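You operate a simulated robot arm through the tools that you are given. There is no shell and no other tool. Be economical: measure what you need, move in short steps, check, and stop when the job is done.

You are at the controls of a simulated robot arm. One attempt, no reset.

JOB
Set out the green note block; draw a green line on it and one in the one-dot rectangle.
Fine: The block lies in the label drawer; shut it again. Use the green marker and put it back in its slot.

Only the result counts: the job must be done as asked and must still hold three seconds after the hand-in. Knocking over, shifting, dropping, spilling or breaking anything else fails it.

ROBOT AND FRAMES
A 7-joint arm with a two-finger parallel gripper, fixed in place. Base frame: the origin is at the foot of the arm, x ahead of it, y to its left, z up. Readings come in m, rad, newtons and seconds.
With the tool pointing down near the work surface it reaches from about 0.32 to 0.78 m from the base axis. Its first joint turns from -2.897 to 2.897 rad. Payload 3.91 kg.
The tool frame sits at the grasp point between the pads (the TCP): z along the fingers, y along the line on which they close. The tips reach 0.03 m beyond it. The gripper opens to 0.11 m. The fingers are 0.02 m wide and 0.01 m thick; the gripper's body (0.048 by 0.112 m) begins 0.055 m behind the TCP.
Orientation is that of the tool frame in the base frame, as a unit quaternion [w, x, y, z]. With the fingers straight down and closing along the base's y, the tool's x points along the base's -x, its y along +y and its z along -z.

CONTROLS
- The arm moves only by the tool play_rows. Its argument "rows" is a list of rows, each a list of 7 numbers: the shift along the base's x, y, z in units of 20 mm (1.0 is 20 mm), then the turn, a rotation vector about the base's x, y, z in units of 6 degrees (1.0 is 6 degrees), then the gripper command, from -1 (fully open) to 1 (shut), values between in proportion. In form: [[dx, dy, dz, ax, ay, az, claw], ...]. A call has 1 to 20 rows; each row shifts and turns the commanded pose from where the row before left it. A call with a number of a shift or a turn outside -1 to 1 is refused whole. A row lasts 0.2 s, in which the tool goes at most 0.05 m and 0.15 rad; a call with a longer step from one row to the next is refused whole, and so is a gripper value outside its range. A pose out of reach is approached as far as the arm can. The call stops where the force on the tool passes 40 N (or 10 N more than at its start, if that is more) or the arm is blocked; 0.2 s more then pass. The fingers move at their own pace (about 0.153 m/s each) and stop on an object; they squeeze with about 34 N. The grip force told is the motor's: it shows also when the fingers shut on nothing. Time passes only in rows, and 0.2 s behind the last, so rows that do not move let the fingers close. The reply holds the time, the measured pose of the TCP, the force on the tool along the base axes, the opening and the grip force, in the units named above and with some noise.
- Cameras (640 x 400 px; columns grow to the right, rows downward): "scene" is fixed at [0.0544, 0.6577, 1.3985]; the picture's right is [-0.74, -0.67, 0.00], its down [-0.51, 0.56, -0.65] and it looks along [0.44, -0.49, -0.76] (base axes); focal length 226 px, centre (320, 200). "wrist" rides on the gripper at [-0.036, 0, -0.057] in the tool frame; the picture's right is [0.00, -1.00, 0.00], its down [0.97, 0.00, -0.24] and it looks along [0.24, 0.00, 0.97] (tool axes); focal length 218 px, centre (320, 200). There is no depth. A picture from a camera that has moved, and an enlarged one, comes with that camera's place and axes in the base frame and with its lens. The place of the scene camera against the robot may be out by one fixed shift of up to 0.012 m in any direction.
- snapshot(camera): a new picture of that camera. No time passes.
- lift_body(by): slides the trunk up (or, below 0, down) by that many m; the arm rides with it, the base frame stays. It gives what a move gives, with no picture.
- enlarge(camera, box): a new picture of the part [left, top, right, bottom] of that camera's present view, enlarged. No time passes.
- close_job(): hands the job in; it is judged then, once.

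Work in short steps. Places have to be worked out from the pictures, the camera data and where the tool is seen: move nearer, look again, correct. Check each grasp and each placing, and mend what went wrong. You have 120 turns and 68 pictures in all, those below and enlarged ones among them. Open the gripper and draw the arm clear of the work before you hand the job in, unless the task says otherwise; then end with one line.

The tools are called as a command line: name --pt "numbers of a row" for each row, then --argument value for the rest, lists and objects as JSON in quotes. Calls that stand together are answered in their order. play_rows: Moves the arm, as the interface text tells. Its arguments: {"type":"object","properties":{"rows":{"type":"array","items":{"type":"array","items":{"type":"number"}}}},"required":["rows"]} The other tools are called the same way: lift_body (by) slides the trunk up or down; snapshot (camera) takes a picture; enlarge (camera, box) takes an enlarged picture of a part of a camera's view; close_job () hands the job in.

At the start:

```text
clock: 0.0
tcp_pos: [0.3612, 0.2017, 1.1499]
tcp_rot: [0.0, 0.0, 1.0, 0.0]
ft_force: [0.4, 0.4, -0.3]
finger_gap: 0.1101
gripper_force: 0.0
trunk travel left (down, up): [-0.525, 0.085]
```

scene: 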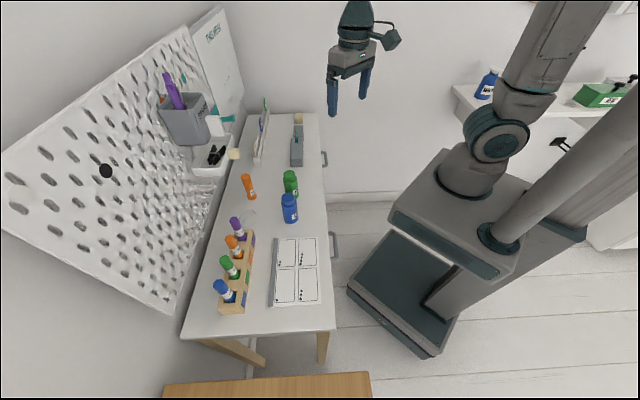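
wrist: 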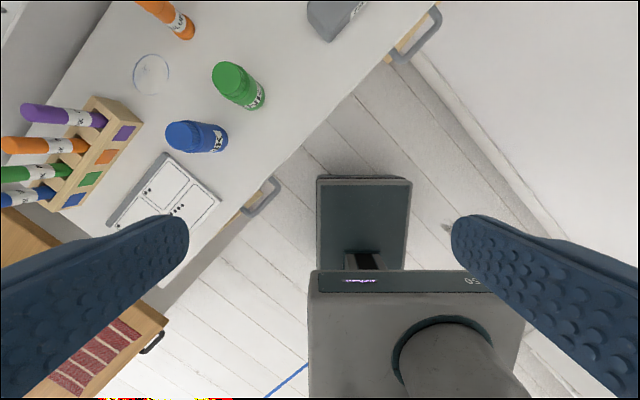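

The table shows a marker rack, a sheet with four rectangles and two drawer handles on the table's near edge. I enlarge these areas to read the details.

enlarge --camera "scene" --box '[180, 200, 360, 340]'

enlarge --camera "scene" --box '[220, 90, 360, 200]'

enlarge --camera "wrist" --box '[0, 0, 460, 240]'

```text
2.86 times, centred on (270, 270) of scene
camera zoom: at [0.0544, 0.6577, 1.3985], right [-0.74, -0.67, 0.0], down [-0.51, 0.56, -0.65], along [0.44, -0.49, -0.76], focal length 645 px, centre (463, 0)
```

zoom: 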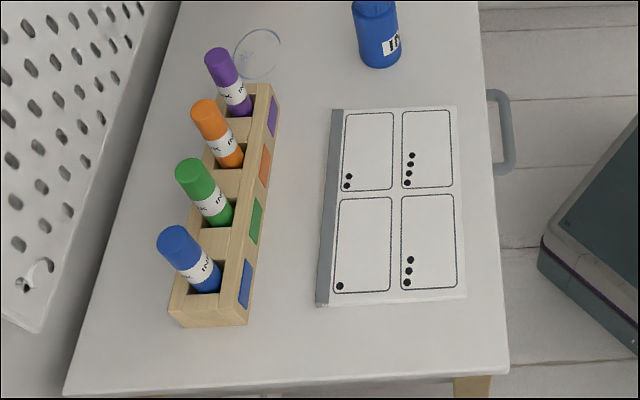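

```text
3.64 times, centred on (290, 145) of scene
camera zoom: at [0.0544, 0.6577, 1.3985], right [-0.74, -0.67, 0.0], down [-0.51, 0.56, -0.65], along [0.44, -0.49, -0.76], focal length 821 px, centre (429, 400)
```

zoom: 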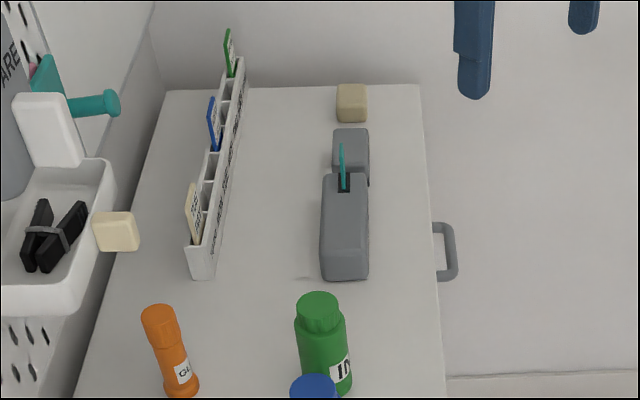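

```text
1.39 times, centred on (230, 120) of wrist
camera zoom: at [0.3968, 0.2005, 1.207], right [0.0, -1.0, 0.0], down [-0.97, 0.0, 0.24], along [-0.24, 0.0, -0.97], focal length 304 px, centre (445, 311)
```

zoom: 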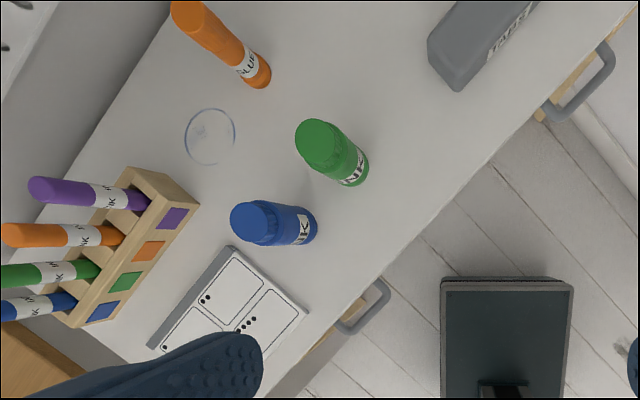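

Handles lie near (0.27,0.35) and (0.64,-0.01), with the table front facing the base at 45°. I move back, yaw -45° and tilt toward the drawer fronts to find which is the label drawer.

play_rows --pt "0 -0.95 -0.5 0 0 -0.94 -1" --pt "0 -0.95 -0.5 0 0 -0.94 -1" --pt "0 -0.95 -0.5 0 0 -0.94 -1" --pt "0 -0.95 -0.5 0 0 -0.94 -1" --pt "0 -0.95 -0.5 0 0 -0.94 -1" --pt "0 -0.95 -0.5 0 0 -0.94 -1" --pt "0 -0.95 -0.5 0 0 -0.94 -1" --pt "0 -0.95 -0.5 0 0 -0.94 -1" --pt "0 0 -0.5 0.6 -0.6 0 -1" --pt "0 0 -0.5 0.6 -0.6 0 -1" --pt "0 0 -0.5 0.6 -0.6 0 -1" --pt "0 0 -0.5 0.6 -0.6 0 -1" --pt "0 0 -0.5 0.6 -0.6 0 -1" --pt "0 0 -0.5 0.6 -0.6 0 -1" --pt "0 0 -0.5 0.6 -0.6 0 -1" --pt "0 0 -0.5 0.6 -0.6 0 -1"

snapshot --camera "wrist"

```text
clock: 3.4
tcp_pos: [0.4183, 0.0406, 1.0134]
tcp_rot: [0.131, 0.359, 0.866, 0.322]
ft_force: [-0.5, -0.1, -0.2]
finger_gap: 0.1098
gripper_force: 0.0
out of reach, approached as far as the arm can: row 13, 14, 15, 16
trunk travel left (down, up): [-0.525, 0.085]
```

```text
62 pictures are left
camera wrist: at [0.4167, -0.011, 1.0568], right [-0.54, -0.53, -0.65], down [-0.8, 0.58, 0.18], along [0.28, 0.62, -0.74], focal length 218 px, centre (320, 200)
```

wrist: 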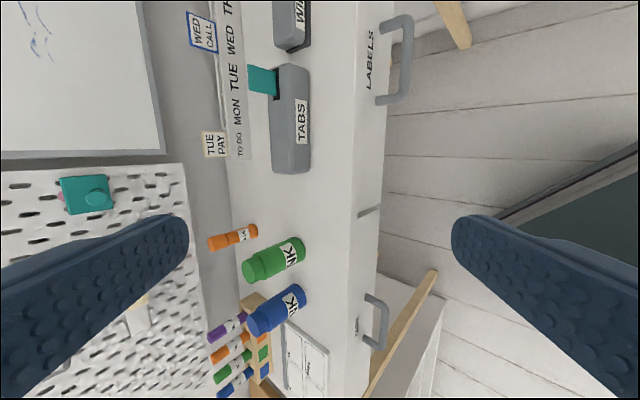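

The far drawer reads "LABELS"; its handle is around (0.63,-0.01). I untilt the tool and then check where I am before going over it.

play_rows --pt "0.5 0 0.5 -0.6 0.6 0 -1" --pt "0.5 0 0.5 -0.6 0.6 0 -1" --pt "0.5 0 0.5 -0.6 0.6 0 -1" --pt "0.5 0 0.5 -0.6 0.6 0 -1" --pt "0.5 0 0.5 -0.6 0.6 0 -1" --pt "0.5 0 0 -0.6 0.6 0 -1" --pt "0.5 0 0 -0.6 0.6 0 -1" --pt "0.5 0 0 -0.6 0.6 0 -1"

```text
clock: 5.2
tcp_pos: [0.4988, 0.0412, 1.0633]
tcp_rot: [0.0, 0.384, 0.923, -0.001]
ft_force: [0.1, -0.1, 0.1]
finger_gap: 0.1099
gripper_force: 0.1
trunk travel left (down, up): [-0.525, 0.085]
```

The commanded pose follows the measured one. I move above the LABELS handle at about (0.60,-0.03,0.90) and look.

play_rows --pt "0.85 -0.6 -1 0 0 0 -1" --pt "0.85 -0.6 -1 0 0 0 -1" --pt "0.85 -0.6 -1 0 0 0 -1" --pt "0.85 -0.6 -1 0 0 0 -1" --pt "0.85 -0.6 -1 0 0 0 -1" --pt "0.85 -0.6 -1 0 0 0 -1" --pt "0 0 -1 0 0 0 -1" --pt "0 0 -1 0 0 0 -1"

snapshot --camera "wrist"

snapshot --camera "scene"

```text
clock: 7.0
tcp_pos: [0.5994, -0.0313, 0.9023]
tcp_rot: [0.0, 0.383, 0.924, 0.0]
ft_force: [0.0, 0.6, -0.8]
finger_gap: 0.1101
gripper_force: 0.2
trunk travel left (down, up): [-0.525, 0.085]
```

```text
61 pictures are left
camera wrist: at [0.6249, -0.0563, 0.9603], right [-0.71, -0.71, 0.0], down [-0.68, 0.69, 0.24], along [-0.17, 0.17, -0.97], focal length 218 px, centre (320, 200)
```

wrist: 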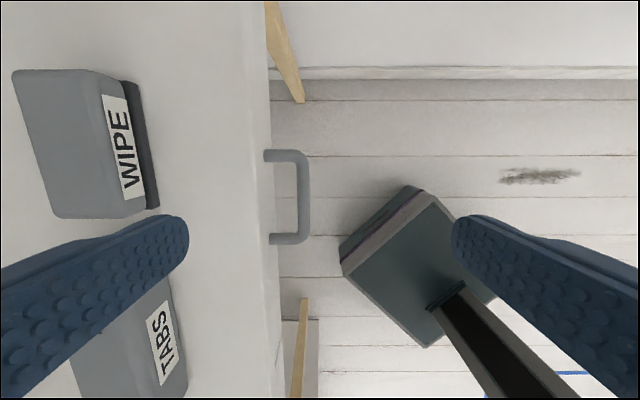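

```text
60 pictures are left
```

scene: 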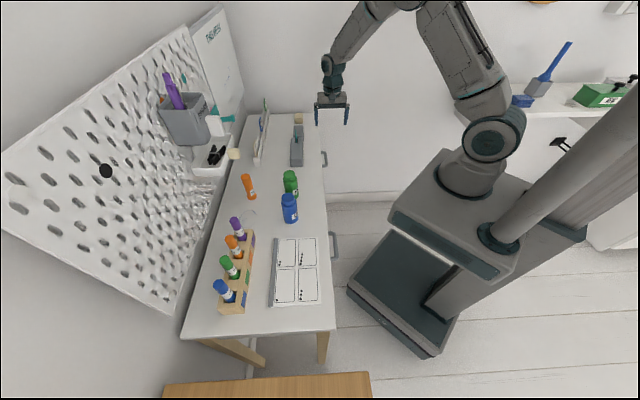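

Triangulating across views puts the handle bar at about (0.60,0.00,0.713) and the tabletop higher, at about 0.79, so a straight-down grasp would hit the table edge. I'll approach tilted 45° from the outside and look again.

play_rows --pt "-0.43 -0.26 0 0.59 -0.59 0 -1" --pt "-0.43 -0.26 0 0.59 -0.59 0 -1" --pt "-0.43 -0.26 0 0.59 -0.59 0 -1" --pt "-0.43 -0.26 -0.5 0.59 -0.59 0 -1" --pt "-0.43 -0.26 -0.5 0.59 -0.59 0 -1" --pt "-0.43 -0.26 -0.5 0.59 -0.59 0 -1" --pt "-0.43 -0.26 -0.5 0.59 -0.59 0 -1" --pt "-0.43 -0.26 -0.5 0.59 -0.59 0 -1" --pt "-0.43 -0.26 -0.5 0.59 -0.59 0 -1"

snapshot --camera "wrist"

```text
clock: 9.0
tcp_pos: [0.5223, -0.0796, 0.8438]
tcp_rot: [0.147, 0.354, 0.853, 0.355]
ft_force: [0.2, -0.1, 0.1]
finger_gap: 0.1101
gripper_force: 0.0
trunk travel left (down, up): [-0.525, 0.085]
```

```text
59 pictures are left
camera wrist: at [0.5184, -0.1332, 0.8849], right [-0.5, -0.5, -0.71], down [-0.81, 0.57, 0.17], along [0.32, 0.66, -0.68], focal length 218 px, centre (320, 200)
```

wrist: 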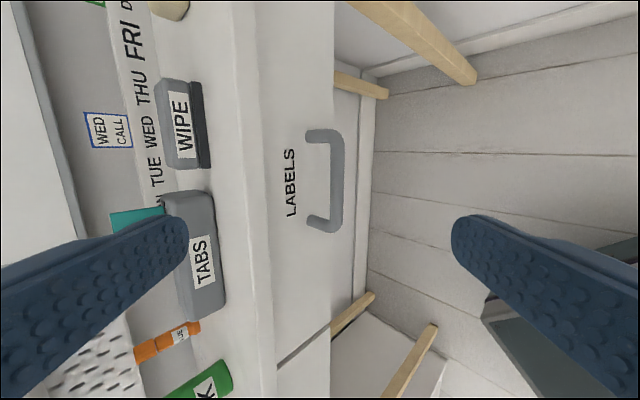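

The handle bar is confirmed at about (0.600,0.001,0.71), with the tabletop near 0.80. I tilt to 60°, part-close the gripper and stand 8 cm off the bar.

play_rows --pt "0.29 0.33 -0.94 0.59 -0.59 0 0.2" --pt "0.29 0.33 -0.94 0.59 -0.59 0 0.2" --pt "0.29 0.33 -0.94 0.59 -0.59 0 0.2" --pt "0.29 0.33 -0.94 0 0 0 0.2" --pt "0.29 0.33 -0.94 0 0 0 0.2"

snapshot --camera "wrist"

```text
clock: 10.2
tcp_pos: [0.5516, -0.0447, 0.7507]
tcp_rot: [0.191, 0.332, 0.799, 0.463]
ft_force: [-0.3, -0.4, -0.4]
finger_gap: 0.0441
gripper_force: 0.0
trunk travel left (down, up): [-0.525, 0.085]
```

```text
58 pictures are left
camera wrist: at [0.5424, -0.1054, 0.7784], right [-0.35, -0.35, -0.87], down [-0.83, 0.54, 0.12], along [0.43, 0.76, -0.48], focal length 218 px, centre (320, 200)
```

wrist: 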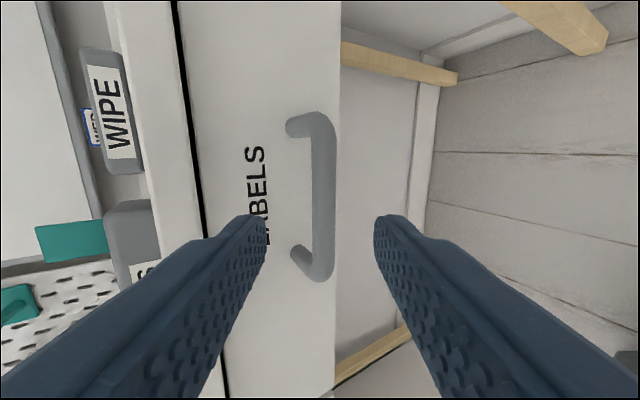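

The bar is centred between the fingers. I advance 6.7 cm along the tool axis and close on it.

play_rows --pt "0.52 0.52 -0.44 0 0 0 0.2" --pt "0.52 0.52 -0.44 0 0 0 0.2" --pt "0.52 0.52 -0.44 0 0 0 0.2" --pt "0.52 0.52 -0.44 0 0 0 0.2" --pt "0 0 0 0 0 0 1" --pt "0 0 0 0 0 0 1"

snapshot --camera "wrist"

```text
clock: 11.6
tcp_pos: [0.5933, -0.0011, 0.7139]
tcp_rot: [0.19, 0.332, 0.8, 0.462]
ft_force: [-1.7, 1.6, -6.2]
finger_gap: 0.0147
gripper_force: 45.1
trunk travel left (down, up): [-0.525, 0.085]
```

```text
57 pictures are left
camera wrist: at [0.5827, -0.0628, 0.7426], right [-0.35, -0.35, -0.87], down [-0.83, 0.54, 0.12], along [0.42, 0.77, -0.48], focal length 218 px, centre (320, 200)
```

wrist: 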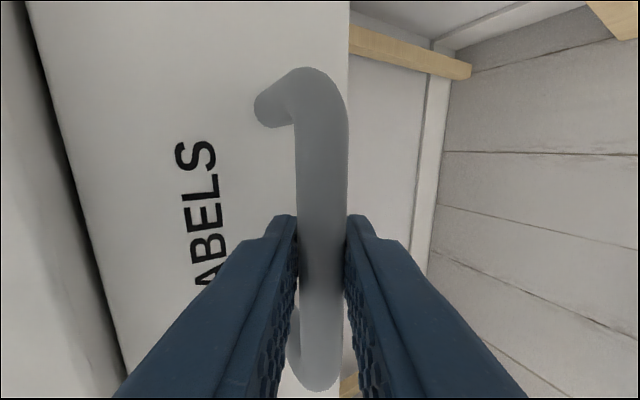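

The bar is gripped (14.7 mm bar). I pull along (-1,-1) by about 10 cm.

play_rows --pt "-0.4 -0.4 0 0 0 0 1" --pt "-0.5 -0.5 0 0 0 0 1" --pt "-0.5 -0.5 0 0 0 0 1" --pt "-0.5 -0.5 0 0 0 0 1" --pt "-0.5 -0.5 0 0 0 0 1" --pt "-0.5 -0.5 0 0 0 0 1" --pt "-0.5 -0.5 0 0 0 0 1"

enlarge --camera "scene" --box '[230, 90, 400, 200]'

```text
clock: 13.2
tcp_pos: [0.5244, -0.0705, 0.7131]
tcp_rot: [0.19, 0.333, 0.8, 0.462]
ft_force: [-8.9, 8.1, -13.3]
finger_gap: 0.0146
gripper_force: 45.1
trunk travel left (down, up): [-0.525, 0.085]
```

```text
3.64 times, centred on (315, 145) of scene
camera zoom: at [0.0544, 0.6577, 1.3985], right [-0.74, -0.67, 0.0], down [-0.51, 0.56, -0.65], along [0.44, -0.49, -0.76], focal length 821 px, centre (338, 400)
```

zoom: 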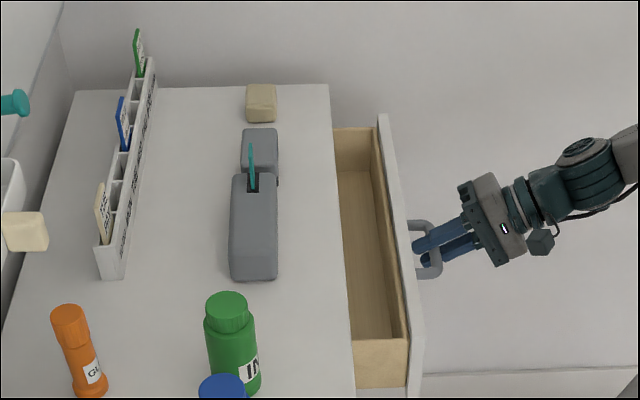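

The drawer slides open but nothing is visible yet; side force is building, so I bias a little toward it and pull another 8 cm.

play_rows --pt "-0.52 -0.45 -0.03 0 0 0 1" --pt "-0.52 -0.45 -0.03 0 0 0 1" --pt "-0.5 -0.48 0 0 0 0 1" --pt "-0.5 -0.5 0 0 0 0 1" --pt "-0.5 -0.5 0 0 0 0 1" --pt "-0.5 -0.5 0 0 0 0 1"

enlarge --camera "scene" --box '[230, 90, 400, 200]'

```text
clock: 14.6
tcp_pos: [0.4645, -0.1304, 0.7131]
tcp_rot: [0.193, 0.333, 0.799, 0.463]
ft_force: [4.2, -5.3, 3.8]
finger_gap: 0.0148
gripper_force: 45.2
trunk travel left (down, up): [-0.525, 0.085]
```

```text
3.64 times, centred on (315, 145) of scene
camera zoom: at [0.0544, 0.6577, 1.3985], right [-0.74, -0.67, 0.0], down [-0.51, 0.56, -0.65], along [0.44, -0.49, -0.76], focal length 821 px, centre (338, 400)
```

zoom: 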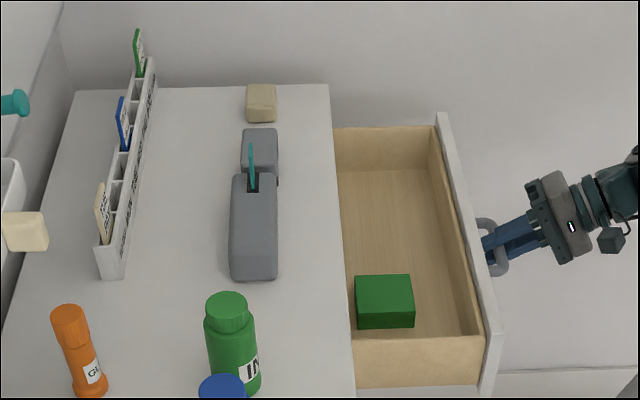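

The green block is visible but close under the table edge. I pull 4–5 cm further for clearance.

play_rows --pt "-0.4 -0.4 0 0 0 0 1" --pt "-0.4 -0.4 0 0 0 0 1" --pt "-0.4 -0.4 0 0 0 0 1" --pt "-0.4 -0.4 0 0 0 0 1"

enlarge --camera "scene" --box '[230, 90, 400, 200]'

```text
clock: 15.6
tcp_pos: [0.4311, -0.1633, 0.7127]
tcp_rot: [0.193, 0.332, 0.8, 0.462]
ft_force: [12.9, -13.3, 14.0]
finger_gap: 0.0148
gripper_force: 45.0
trunk travel left (down, up): [-0.525, 0.085]
```

```text
3.64 times, centred on (315, 145) of scene
camera zoom: at [0.0544, 0.6577, 1.3985], right [-0.74, -0.67, 0.0], down [-0.51, 0.56, -0.65], along [0.44, -0.49, -0.76], focal length 821 px, centre (338, 400)
```

zoom: 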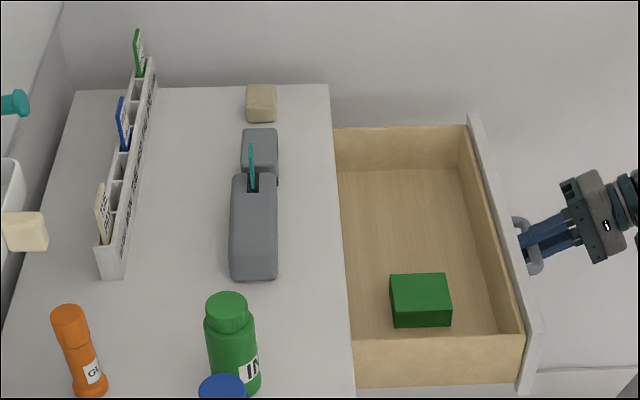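

The block is fully accessible now. I open slightly, back off along the tool axis, rise and untilt.

play_rows --pt "0 0 0 0 0 0 0.2" --pt "0 0 0 0 0 0 0.2" --pt "-0.6 -0.6 0.5 0 0 0 0.2" --pt "-0.6 -0.6 0.5 0 0 0 0.2" --pt "-0.6 -0.6 0.5 0 0 0 0.2" --pt "0 0 1 0 0 0 -1" --pt "0 0 1 0 0 0 -1" --pt "0 0 1 0 0 0 -1" --pt "0 0 1 0 0 0 -1" --pt "0 0 1 0 0 0 -1" --pt "0 0 1 0 0 0 -1"

enlarge --camera "scene" --box '[230, 50, 400, 200]'

```text
clock: 18.0
tcp_pos: [0.3954, -0.1969, 0.8623]
tcp_rot: [0.191, 0.332, 0.799, 0.463]
ft_force: [0.1, -0.2, 0.0]
finger_gap: 0.1099
gripper_force: 0.0
trunk travel left (down, up): [-0.525, 0.085]
```

```text
2.67 times, centred on (315, 125) of scene
camera zoom: at [0.0544, 0.6577, 1.3985], right [-0.74, -0.67, 0.0], down [-0.51, 0.56, -0.65], along [0.44, -0.49, -0.76], focal length 602 px, centre (333, 400)
```

zoom: 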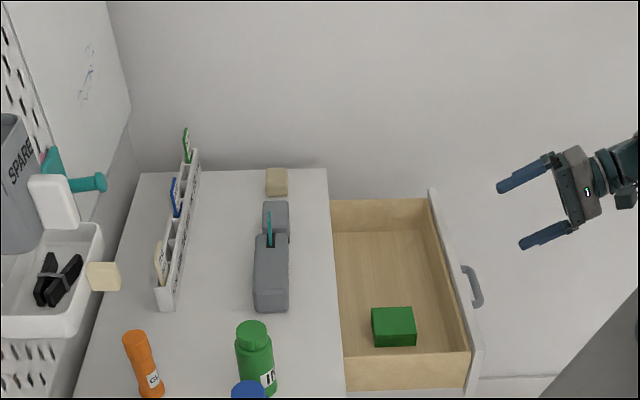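

The drawer stays open and the handle is clear. I untilt while moving above the block.

play_rows --pt "0.42 0.8 0.5 -0.59 0.59 0 -1" --pt "0.42 0.8 0.5 -0.59 0.59 0 -1" --pt "0.42 0.8 0.5 -0.59 0.59 0 -1" --pt "0.42 0.8 0.5 -0.59 0.59 0 -1" --pt "0.42 0.8 0.3 -0.59 0.59 0 -1" --pt "0.42 0.8 0.3 -0.59 0.59 0 -1" --pt "0.42 0.8 0.3 -0.59 0.59 0 -1" --pt "0.42 0.8 0 -0.59 0.59 0 -1" --pt "0.42 0.8 0 -0.59 0.59 0 -1" --pt "0.42 0.8 0 -0.59 0.59 0 -1" --pt "0.42 0.8 0 -0.59 0.59 0 -1" --pt "0.42 0.8 0 -0.59 0.59 0 -1"

snapshot --camera "wrist"

```text
clock: 20.6
tcp_pos: [0.4964, -0.0039, 0.9209]
tcp_rot: [0.0, 0.383, 0.924, 0.0]
ft_force: [-0.8, 0.1, 0.3]
finger_gap: 0.11
gripper_force: 0.0
trunk travel left (down, up): [-0.525, 0.085]
```

```text
52 pictures are left
camera wrist: at [0.5213, -0.0295, 0.9784], right [-0.71, -0.71, 0.0], down [-0.68, 0.69, 0.24], along [-0.17, 0.17, -0.97], focal length 218 px, centre (320, 200)
```

wrist: 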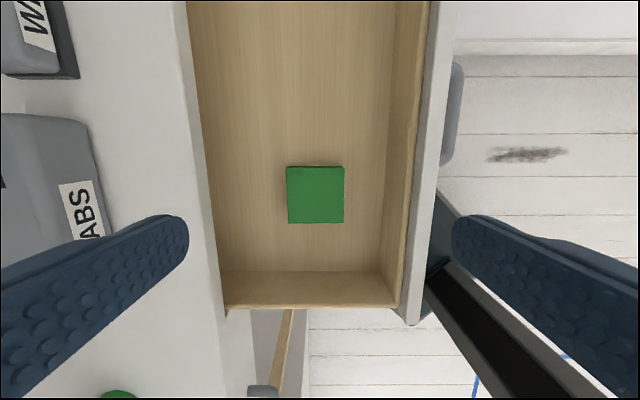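

Block top is about 7 cm square at (0.484,0.018), z≈0.716. I centre over it and descend partway, with a check view.

play_rows --pt "-0.32 0.55 0 0 0 0 -1" --pt "-0.32 0.55 0 0 0 0 -1" --pt "0 0 -1 0 0 0 -1" --pt "0 0 -1 0 0 0 -1" --pt "0 0 -1 0 0 0 -1" --pt "0 0 -1 0 0 0 -1" --pt "0 0 -1 0 0 0 -1" --pt "0 0 -1 0 0 0 -1" --pt "0 0 -1 0 0 0 -1"

snapshot --camera "wrist"

```text
clock: 22.6
tcp_pos: [0.4845, 0.0181, 0.7803]
tcp_rot: [0.001, 0.383, 0.924, 0.0]
ft_force: [-0.4, 0.4, -1.2]
finger_gap: 0.1101
gripper_force: 0.1
trunk travel left (down, up): [-0.525, 0.085]
```

```text
51 pictures are left
camera wrist: at [0.509, -0.0086, 0.8381], right [-0.71, -0.71, 0.0], down [-0.69, 0.69, 0.24], along [-0.17, 0.17, -0.97], focal length 218 px, centre (320, 200)
```

wrist: 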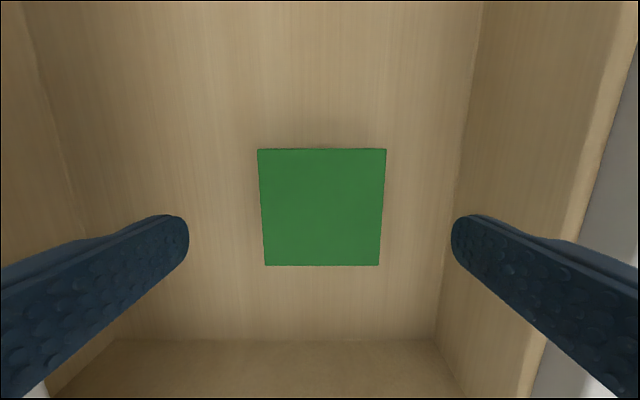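

Well centred; block top about 0.713. I descend to TCP z≈0.720 and close.

play_rows --pt "0 0 -1 0 0 0 -1" --pt "0 0 -1 0 0 0 -1" --pt "0 0 -0.8 0 0 0 -1" --pt "0 0 -0.2 0 0 0 -1" --pt "0 0 0 0 0 0 1" --pt "0 0 0 0 0 0 1" --pt "0 0 0 0 0 0 1"

snapshot --camera "wrist"

```text
clock: 24.2
tcp_pos: [0.4833, 0.0165, 0.7203]
tcp_rot: [-0.001, 0.384, 0.923, 0.0]
ft_force: [0.0, -0.3, 0.0]
finger_gap: 0.0693
gripper_force: 33.6
trunk travel left (down, up): [-0.525, 0.085]
```

```text
50 pictures are left
camera wrist: at [0.509, -0.0082, 0.7784], right [-0.71, -0.71, 0.0], down [-0.69, 0.69, 0.24], along [-0.17, 0.17, -0.97], focal length 218 px, centre (320, 200)
```

wrist: 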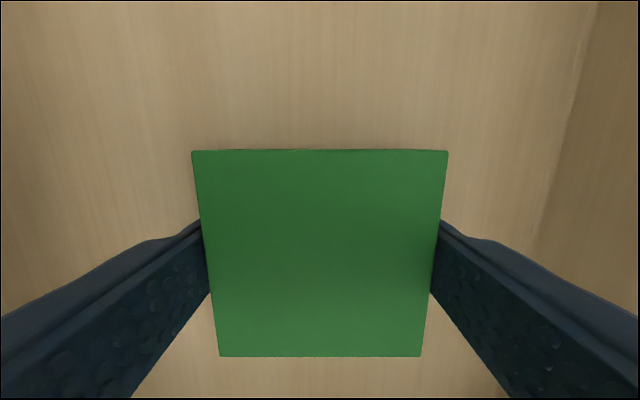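

Gripped at 69 mm. I lift it clear and view the scene to choose a place.

play_rows --pt "0 0 0.5 0 0 0 1" --pt "0 0 1 0 0 0 1" --pt "0 0 1 0 0 0 1" --pt "0 0 1 0 0 0 1" --pt "0 0 1 0 0 0 1" --pt "0 0 1 0 0 0 1" --pt "0 0 1 0 0 0 1" --pt "0 0 1 0 0 0 1" --pt "0 0 1 0 0 0 1" --pt "0 0 1 0 0 0 1" --pt "0 0 1 0 0 0 1"

enlarge --camera "scene" --box '[180, 100, 360, 320]'

snapshot --camera "wrist"

```text
clock: 26.6
tcp_pos: [0.4836, 0.0165, 0.9316]
tcp_rot: [0.001, 0.384, 0.923, 0.0]
ft_force: [0.3, -1.1, -1.1]
finger_gap: 0.0695
gripper_force: 34.0
trunk travel left (down, up): [-0.525, 0.085]
```

```text
1.82 times, centred on (270, 210) of scene
camera zoom: at [0.0544, 0.6577, 1.3985], right [-0.74, -0.67, 0.0], down [-0.51, 0.56, -0.65], along [0.44, -0.49, -0.76], focal length 410 px, centre (411, 182)
```

zoom: 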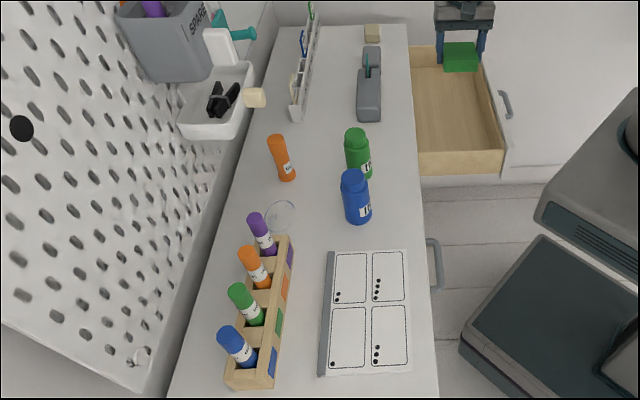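

```text
48 pictures are left
camera wrist: at [0.5083, -0.0084, 0.9888], right [-0.71, -0.71, 0.0], down [-0.68, 0.69, 0.24], along [-0.17, 0.17, -0.97], focal length 218 px, centre (320, 200)
```

wrist: 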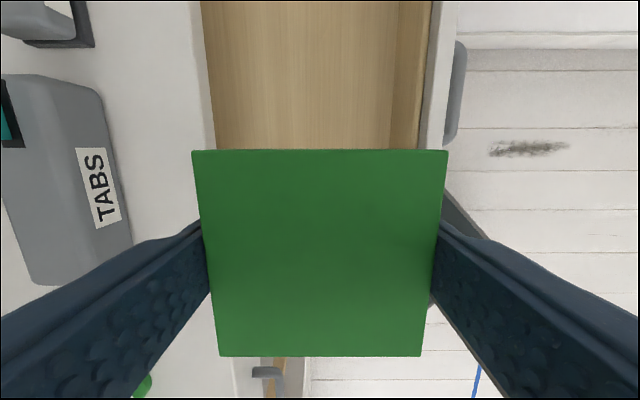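

There is a free spot between TABS and the green bottle near the front edge, about (0.493,0.203). I move there at height.

play_rows --pt "0 0 0.7 0 0 0 1" --pt "0 0 0.7 0 0 0 1" --pt "-0.2 0.8 0 0 0 0 1" --pt "-0.2 0.8 0 0 0 0 1" --pt "-0.2 0.8 0 0 0 0 1" --pt "0 0.9 0 0 0 0 1" --pt "0 0.9 0 0 0 0 1" --pt "0.1 0.9 0 0 0 0 1" --pt "0.2 0.9 0 0 0 0 1" --pt "0.2 0.9 0 0 0 0 1" --pt "0.2 0.9 0 0 0 0 1" --pt "0.2 0.9 0 0 0 0 1" --pt "0.1 0.6 0 0 0 0 1"

enlarge --camera "scene" --box '[230, 90, 360, 230]'

snapshot --camera "wrist"

```text
clock: 29.4
tcp_pos: [0.4917, 0.2035, 0.9592]
tcp_rot: [0.0, 0.383, 0.924, -0.001]
ft_force: [-0.5, -0.4, -0.9]
finger_gap: 0.0696
gripper_force: 34.0
trunk travel left (down, up): [-0.525, 0.085]
```

```text
2.86 times, centred on (295, 160) of scene
camera zoom: at [0.0544, 0.6577, 1.3985], right [-0.74, -0.67, 0.0], down [-0.51, 0.56, -0.65], along [0.44, -0.49, -0.76], focal length 645 px, centre (391, 314)
```

zoom: 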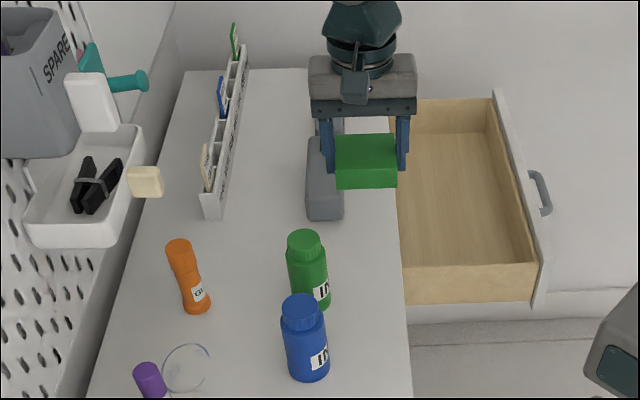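

```text
46 pictures are left
camera wrist: at [0.5163, 0.1783, 1.0162], right [-0.71, -0.71, 0.0], down [-0.69, 0.69, 0.24], along [-0.17, 0.17, -0.97], focal length 218 px, centre (320, 200)
```

wrist: 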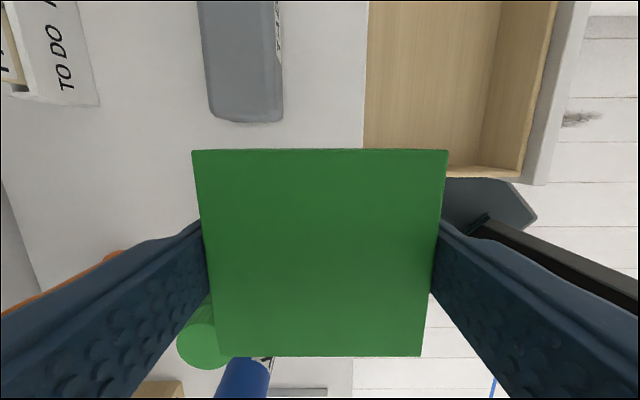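

Clear of TABS and bottle. I nudge 7 mm inward and descend to just above the expected contact height.

play_rows --pt "0.25 0.25 -0.8 0 0 0 1" --pt "0 0 -0.8 0 0 0 1" --pt "0 0 -0.8 0 0 0 1" --pt "0 0 -0.8 0 0 0 1" --pt "0 0 -0.8 0 0 0 1" --pt "0 0 -0.5 0 0 0 1"

enlarge --camera "scene" --box '[260, 90, 350, 190]'

```text
clock: 30.8
tcp_pos: [0.4973, 0.2085, 0.8679]
tcp_rot: [0.001, 0.384, 0.923, 0.001]
ft_force: [-0.6, -0.2, -1.4]
finger_gap: 0.0692
gripper_force: 33.7
trunk travel left (down, up): [-0.525, 0.085]
```

```text
4.00 times, centred on (305, 140) of scene
camera zoom: at [0.0544, 0.6577, 1.3985], right [-0.74, -0.67, 0.0], down [-0.51, 0.56, -0.65], along [0.44, -0.49, -0.76], focal length 903 px, centre (380, 440)
```

zoom: 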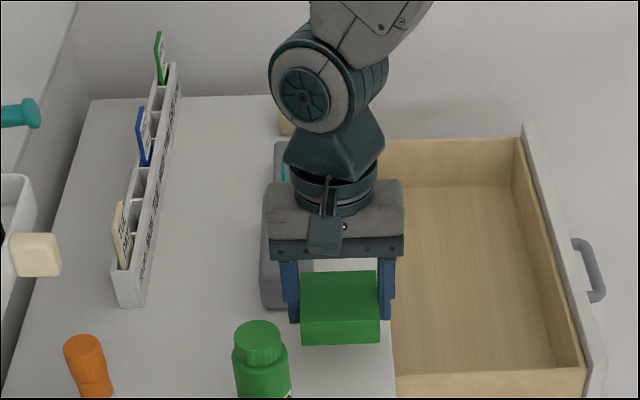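

Everything is clear. I descend in 4–5 mm rows, watching the force.

play_rows --pt "0 0 -0.25 0 0 0 1" --pt "0 0 -0.25 0 0 0 1" --pt "0 0 -0.25 0 0 0 1" --pt "0 0 -0.2 0 0 0 1" --pt "0 0 -0.2 0 0 0 1"

```text
clock: 32.0
tcp_pos: [0.4971, 0.2086, 0.8458]
tcp_rot: [0.0, 0.384, 0.923, -0.001]
ft_force: [0.6, -0.3, -0.8]
finger_gap: 0.0696
gripper_force: 33.9
trunk travel left (down, up): [-0.525, 0.085]
```

No contact yet at 0.846. I continue with smaller rows.

play_rows --pt "0 0 -0.15 0 0 0 1" --pt "0 0 -0.15 0 0 0 1" --pt "0 0 -0.1 0 0 0 1"

```text
clock: 32.8
tcp_pos: [0.496, 0.2082, 0.8373]
tcp_rot: [0.0, 0.384, 0.923, 0.001]
ft_force: [-0.7, 0.4, -1.5]
finger_gap: 0.0694
gripper_force: 33.6
trunk travel left (down, up): [-0.525, 0.085]
```

play_rows --pt "0 0 -0.1 0 0 0 1" --pt "0 0 -0.1 0 0 0 1" --pt "0 0 -0.1 0 0 0 1"

enlarge --camera "scene" --box '[275, 130, 345, 190]'

```text
clock: 33.6
tcp_pos: [0.4971, 0.2093, 0.8315]
tcp_rot: [0.0, 0.383, 0.924, 0.0]
ft_force: [0.0, -0.7, -0.8]
finger_gap: 0.0694
gripper_force: 34.3
trunk travel left (down, up): [-0.525, 0.085]
```

```text
6.67 times, centred on (310, 160) of scene
camera zoom: at [0.0544, 0.6577, 1.3985], right [-0.74, -0.67, 0.0], down [-0.51, 0.56, -0.65], along [0.44, -0.49, -0.76], focal length 1505 px, centre (387, 467)
```

zoom: 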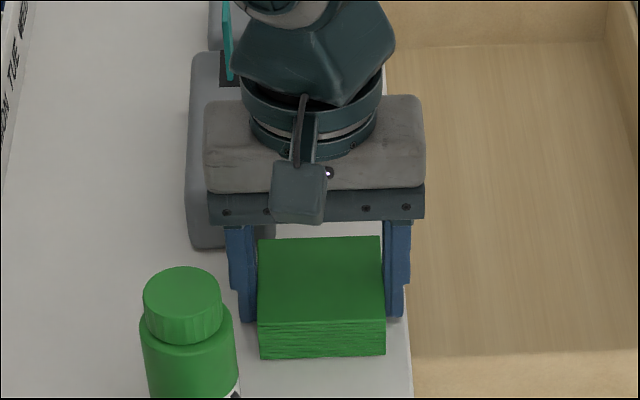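

Looks nearly down. I continue with 2 mm rows.

play_rows --pt "0 0 -0.1 0 0 0 1" --pt "0 0 -0.1 0 0 0 1" --pt "0 0 -0.1 0 0 0 1"

```text
clock: 34.4
tcp_pos: [0.4982, 0.2086, 0.8315]
tcp_rot: [0.002, 0.384, 0.923, 0.003]
ft_force: [-1.4, -0.4, 39.3]
finger_gap: 0.0698
gripper_force: 33.6
trunk travel left (down, up): [-0.525, 0.085]
```

Contact with the table (39 N). I relax 3 mm, open the fingers and rise.

play_rows --pt "0 0 0.15 0 0 0 1" --pt "0 0 0 0 0 0 0" --pt "0 0 0 0 0 0 -0.7" --pt "0 0 0 0 0 0 -0.7" --pt "0 0 0.7 0 0 0 -0.7" --pt "0 0 1 0 0 0 -0.7" --pt "0 0 1 0 0 0 -0.7" --pt "0 0 1 0 0 0 -0.7" --pt "0 0 1 0 0 0 -0.7" --pt "0 0 1 0 0 0 -0.7" --pt "0 0 1 0 0 0 -0.7"

snapshot --camera "wrist"

```text
clock: 36.8
tcp_pos: [0.4971, 0.2078, 0.9633]
tcp_rot: [-0.001, 0.383, 0.924, 0.0]
ft_force: [0.3, -0.3, -0.4]
finger_gap: 0.0936
gripper_force: 0.0
trunk travel left (down, up): [-0.525, 0.085]
```

```text
43 pictures are left
camera wrist: at [0.5216, 0.1824, 1.0207], right [-0.71, -0.71, 0.0], down [-0.69, 0.69, 0.24], along [-0.17, 0.17, -0.97], focal length 218 px, centre (320, 200)
```

wrist: 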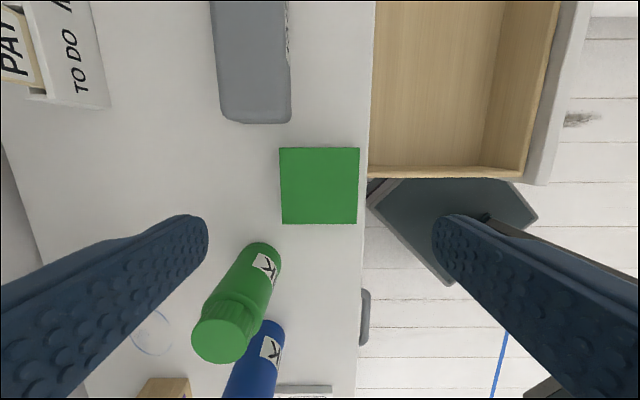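

The block rests on the table. Now I return to the handle: first back over the drawer, then out and tilting 60° to the earlier standoff pose.

play_rows --pt "0 -1 0 0 0 0 -1" --pt "0 -1 0 0 0 0 -1" --pt "0 -1 0 0 0 0 -1" --pt "0 -1 0 0 0 0 -1" --pt "0 -1 0 0 0 0 -1" --pt "0 -1 0 0 0 0 -1" --pt "0 -1 0 0 0 0 -1" --pt "0 -1 0 0 0 0 -1" --pt "0 -1 0 0 0 0 -1" --pt "0 -1 0 0 0 0 -1" --pt "0 -0.6 0 0 0 0 -1"

play_rows --pt "-0.42 -0.8 0 0.59 -0.59 0 -1" --pt "-0.42 -0.8 0 0.59 -0.59 0 -1" --pt "-0.42 -0.8 0 0.59 -0.59 0 -1" --pt "-0.42 -0.8 0 0.59 -0.59 0 -1" --pt "-0.42 -0.8 0 0.59 -0.59 0 -1" --pt "-0.42 -0.8 -0.3 0.59 -0.59 0 -1" --pt "-0.42 -0.8 -0.5 0.59 -0.59 0 -1" --pt "-0.42 -0.8 -0.6 0.59 -0.59 0 0.2" --pt "-0.42 -0.8 -0.6 0.59 -0.59 0 0.2" --pt "-0.42 -0.8 -0.6 0.59 -0.59 0 0.2" --pt "-0.42 -0.8 -0.6 0.59 -0.59 0 0.2" --pt "-0.42 -0.8 -0.6 0.59 -0.59 0 0.2"

snapshot --camera "wrist"

```text
clock: 39.2
tcp_pos: [0.4977, -0.0049, 0.9631]
tcp_rot: [0.0, 0.383, 0.924, 0.001]
ft_force: [-0.3, -0.3, -0.4]
finger_gap: 0.1099
gripper_force: 0.0
trunk travel left (down, up): [-0.525, 0.085]
```

```text
clock: 41.8
tcp_pos: [0.3953, -0.1962, 0.8872]
tcp_rot: [0.193, 0.332, 0.799, 0.463]
ft_force: [-0.1, 0.4, 0.3]
finger_gap: 0.0437
gripper_force: 0.1
trunk travel left (down, up): [-0.525, 0.085]
```

```text
42 pictures are left
camera wrist: at [0.3857, -0.2567, 0.9157], right [-0.35, -0.35, -0.87], down [-0.83, 0.54, 0.12], along [0.43, 0.77, -0.48], focal length 218 px, centre (320, 200)
```

wrist: 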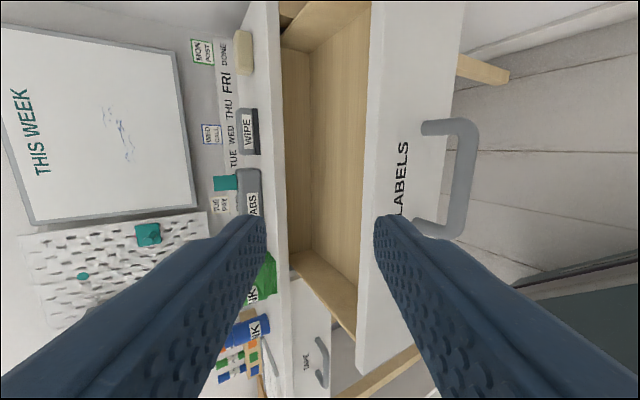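

The handle lies below as before. I descend straight to the earlier standoff, advance to the earlier grasp pose and close.

play_rows --pt "0 0 -0.9 0 0 0 0.2" --pt "0 0 -0.9 0 0 0 0.2" --pt "0 0 -0.9 0 0 0 0.2" --pt "0 0 -0.9 0 0 0 0.2" --pt "0 0 -0.9 0 0 0 0.2" --pt "0 0 -0.9 0 0 0 0.2" --pt "0 0 -0.9 0 0 0 0.2" --pt "0 0 -0.9 0 0 0 0.2" --pt "0.6 0.56 -0.5 0 0 0 0.2" --pt "0.6 0.56 -0.5 0 0 0 0.2" --pt "0.6 0.56 -0.5 0 0 0 0.2" --pt "0 0 0 0 0 0 1" --pt "0 0 0 0 0 0 1"

snapshot --camera "wrist"

```text
clock: 44.6
tcp_pos: [0.4318, -0.1629, 0.7141]
tcp_rot: [0.192, 0.331, 0.8, 0.462]
ft_force: [1.9, 0.4, 2.0]
finger_gap: 0.0148
gripper_force: 44.8
trunk travel left (down, up): [-0.525, 0.085]
```

```text
41 pictures are left
camera wrist: at [0.4221, -0.222, 0.7424], right [-0.35, -0.35, -0.87], down [-0.83, 0.54, 0.12], along [0.43, 0.76, -0.48], focal length 218 px, centre (320, 200)
```

wrist: 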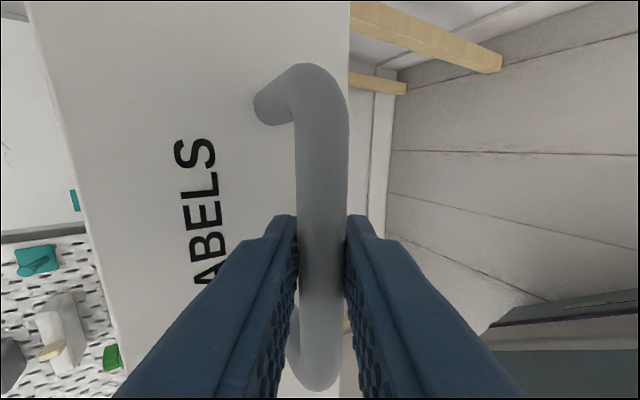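

Gripped again. I push the drawer back the way it came (0.162 m in x and y).

play_rows --pt "0.4 0.4 0 0 0 0 1" --pt "0.5 0.5 0 0 0 0 1" --pt "0.5 0.5 0 0 0 0 1" --pt "0.5 0.5 0 0 0 0 1" --pt "0.5 0.5 0 0 0 0 1" --pt "0.5 0.5 0 0 0 0 1" --pt "0.5 0.5 0 0 0 0 1" --pt "0.5 0.5 0 0 0 0 1" --pt "0.5 0.5 0 0 0 0 1" --pt "0.5 0.5 0 0 0 0 1" --pt "0.5 0.5 0 0 0 0 1" --pt "0.5 0.5 0 0 0 0 1" --pt "0.5 0.5 0 0 0 0 1" --pt "0.5 0.5 0 0 0 0 1"

```text
clock: 47.6
tcp_pos: [0.5695, -0.0238, 0.7127]
tcp_rot: [0.19, 0.332, 0.8, 0.463]
ft_force: [0.1, 1.9, 3.6]
finger_gap: 0.0146
gripper_force: 45.0
trunk travel left (down, up): [-0.525, 0.085]
```

Smooth so far; about 33 mm of travel remains. I push the rest in small rows.

play_rows --pt "0.4 0.4 0 0 0 0 1" --pt "0.4 0.4 0 0 0 0 1" --pt "0.2 0.2 0 0 0 0 1" --pt "0.15 0.15 0 0 0 0 1" --pt "0.1 0.1 0 0 0 0 1"

enlarge --camera "scene" --box '[250, 90, 380, 200]'

```text
clock: 48.8
tcp_pos: [0.5932, -0.0013, 0.7132]
tcp_rot: [0.192, 0.332, 0.8, 0.462]
ft_force: [-20.8, -9.3, 10.8]
finger_gap: 0.0152
gripper_force: 44.5
trunk travel left (down, up): [-0.525, 0.085]
```

```text
3.64 times, centred on (315, 145) of scene
camera zoom: at [0.0544, 0.6577, 1.3985], right [-0.74, -0.67, 0.0], down [-0.51, 0.56, -0.65], along [0.44, -0.49, -0.76], focal length 821 px, centre (338, 400)
```

zoom: 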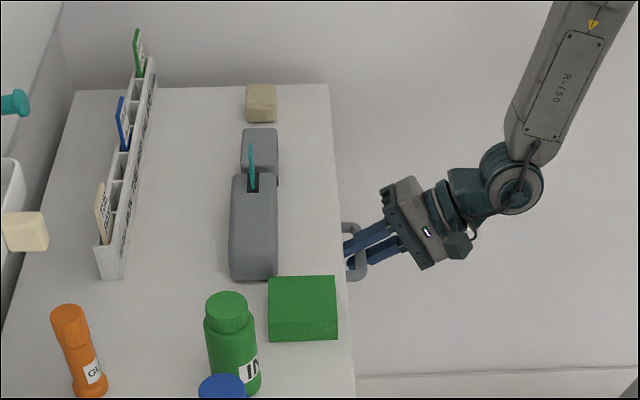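

The drawer is shut at its original stop. I release, back off and rise, then untilt and head toward the marker rack.

play_rows --pt "0 0 0 0 0 0 0.2" --pt "0 0 0 0 0 0 0.2" --pt "-0.7 -0.7 0.6 0 0 0 0.2" --pt "-0.7 -0.7 0.6 0 0 0 0.2" --pt "-0.7 -0.7 0.6 0 0 0 0.2" --pt "0 0 1 0 0 0 0.2" --pt "0 0 1 0 0 0 0.2" --pt "0 0 1 0 0 0 -1" --pt "0 0 1 0 0 0 -1" --pt "0 0 1 0 0 0 -1" --pt "0 0 1 0 0 0 -1" --pt "0 0 1 0 0 0 -1" --pt "0 0 1 0 0 0 -1" --pt "0 0 1 0 0 0 -1" --pt "0 0 1 0 0 0 -1" --pt "0 0 1 0 0 0 -1"

play_rows --pt "-0.3 1 0.4 -0.59 0.59 0 -1" --pt "-0.3 1 0.4 -0.59 0.59 0 -1" --pt "-0.3 1 0.4 -0.59 0.59 0 -1" --pt "-0.3 1 0.4 -0.59 0.59 0 -1" --pt "-0.3 1 0.4 -0.59 0.59 0 -1" --pt "-0.3 1 0 -0.59 0.59 0 -1" --pt "-0.3 1 0 -0.59 0.59 0 -1" --pt "-0.3 1 0 -0.59 0.59 0 -1" --pt "-0.3 1 0 -0.59 0.59 0 -1" --pt "-0.3 1 0 -0.59 0.59 0 -1" --pt "-0.3 1 0 -0.59 0.59 0 -1" --pt "-0.3 1 0 -0.59 0.59 0 -1" --pt "-0.3 1 0 0 0 0 -1" --pt "-0.3 1 0 0 0 0 -1" --pt "-0.3 1 0 0 0 0 -1" --pt "-0.3 1 0 0 0 0 -1" --pt "-0.3 1 0 0 0 0 -1" --pt "-0.3 1 0 0 0 0 -1" --pt "-0.3 1 0 0 0 0 -1" --pt "-0.3 1 0 0 0 0 -1"

play_rows --pt "-0.3 1 0 0 0 0 -1" --pt "-0.3 1 0 0 0 0 -1" --pt "-0.3 1 0 0 0 0 -1" --pt "-0.3 1 0 0 0 0 -1" --pt "-0.3 1 0 0 0 0 -1" --pt "-0.3 1 0 0 0 0 -1"

snapshot --camera "wrist"

```text
clock: 52.2
tcp_pos: [0.554, -0.0401, 0.9705]
tcp_rot: [0.191, 0.332, 0.8, 0.463]
ft_force: [-0.1, 0.2, 0.6]
finger_gap: 0.1098
gripper_force: 0.2
trunk travel left (down, up): [-0.525, 0.085]
```

```text
clock: 56.4
tcp_pos: [0.4326, 0.3598, 1.0077]
tcp_rot: [0.0, 0.384, 0.923, 0.0]
ft_force: [0.6, -0.5, -0.3]
finger_gap: 0.1099
gripper_force: 0.0
trunk travel left (down, up): [-0.525, 0.085]
```

```text
clock: 57.8
tcp_pos: [0.3969, 0.4797, 1.0086]
tcp_rot: [0.0, 0.383, 0.924, -0.001]
ft_force: [0.1, 0.4, -0.6]
finger_gap: 0.1102
gripper_force: 0.0
trunk travel left (down, up): [-0.525, 0.085]
```

```text
39 pictures are left
camera wrist: at [0.4218, 0.454, 1.0662], right [-0.71, -0.71, 0.0], down [-0.68, 0.69, 0.24], along [-0.17, 0.17, -0.97], focal length 218 px, centre (320, 200)
```

wrist: 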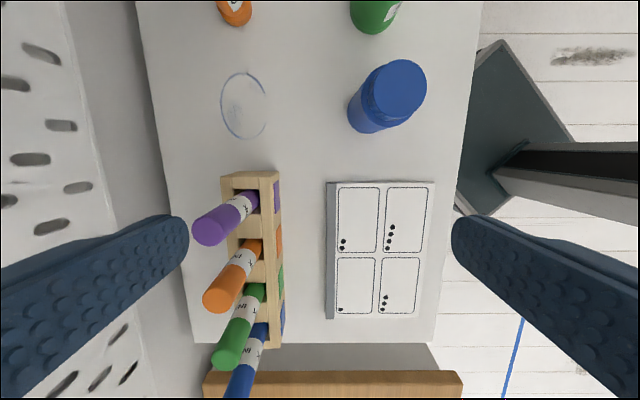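

The rack and sheet are in view; the green marker's top triangulates to about p=-0.18,q=0.69 (x 0.36, y 0.615), z≈0.93. I move closer above it to refine.

play_rows --pt "-0.2 1 0 0 0 0 -0.3" --pt "-0.2 1 0 0 0 0 -0.3" --pt "-0.2 1 0 0 0 0 -0.3" --pt "-0.2 1 0 0 0 0 -0.3" --pt "-0.2 1 0 0 0 0 -0.3" --pt "0 0.9 0 0 0 0 -0.3"

snapshot --camera "wrist"

enlarge --camera "scene" --box '[180, 190, 340, 330]'

```text
clock: 59.2
tcp_pos: [0.3768, 0.5965, 1.0077]
tcp_rot: [0.0, 0.384, 0.923, -0.001]
ft_force: [-0.4, 0.1, 0.2]
finger_gap: 0.0711
gripper_force: 0.2
trunk travel left (down, up): [-0.525, 0.085]
```

```text
38 pictures are left
camera wrist: at [0.4017, 0.5721, 1.0659], right [-0.71, -0.71, 0.0], down [-0.68, 0.69, 0.24], along [-0.17, 0.17, -0.97], focal length 218 px, centre (320, 200)
```

wrist: 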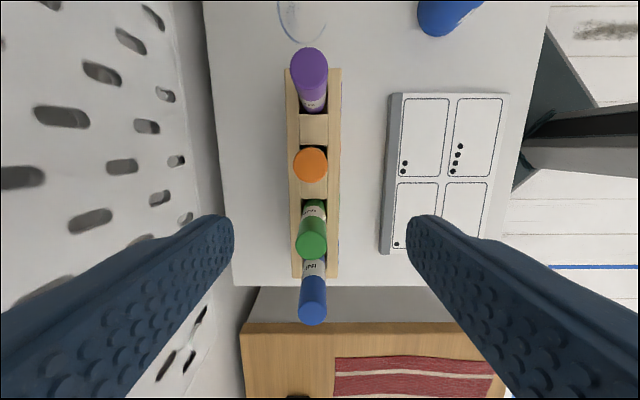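

```text
2.86 times, centred on (260, 260) of scene
camera zoom: at [0.0544, 0.6577, 1.3985], right [-0.74, -0.67, 0.0], down [-0.51, 0.56, -0.65], along [0.44, -0.49, -0.76], focal length 645 px, centre (491, 29)
```

zoom: 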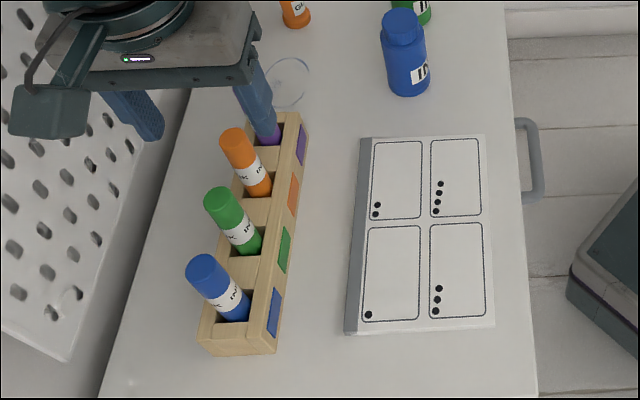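

Green marker at p≈-0.184, q≈0.694 → (0.361,0.621). I move over it and descend a little, then check centring.

play_rows --pt "-0.4 0.61 0 0 0 0 -0.3" --pt "-0.4 0.61 0 0 0 0 -0.3" --pt "0 0 -0.9 0 0 0 -0.3" --pt "0 0 -0.9 0 0 0 -0.3"

snapshot --camera "wrist"

```text
clock: 60.2
tcp_pos: [0.3605, 0.6217, 0.9726]
tcp_rot: [0.0, 0.383, 0.924, 0.001]
ft_force: [-0.4, -0.6, 1.1]
finger_gap: 0.0714
gripper_force: 0.1
trunk travel left (down, up): [-0.525, 0.085]
```

```text
36 pictures are left
camera wrist: at [0.386, 0.5963, 1.03], right [-0.71, -0.71, 0.0], down [-0.68, 0.69, 0.24], along [-0.17, 0.17, -0.97], focal length 218 px, centre (320, 200)
```

wrist: 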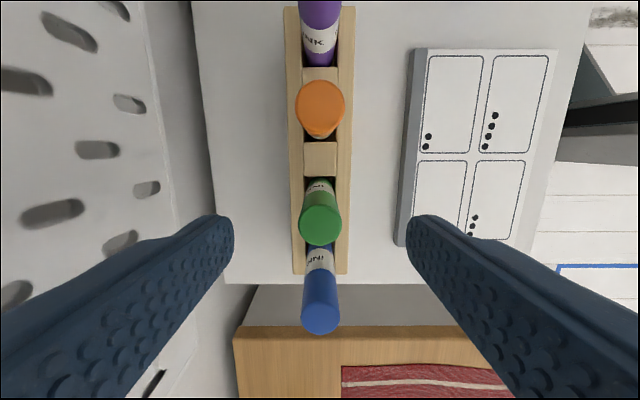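

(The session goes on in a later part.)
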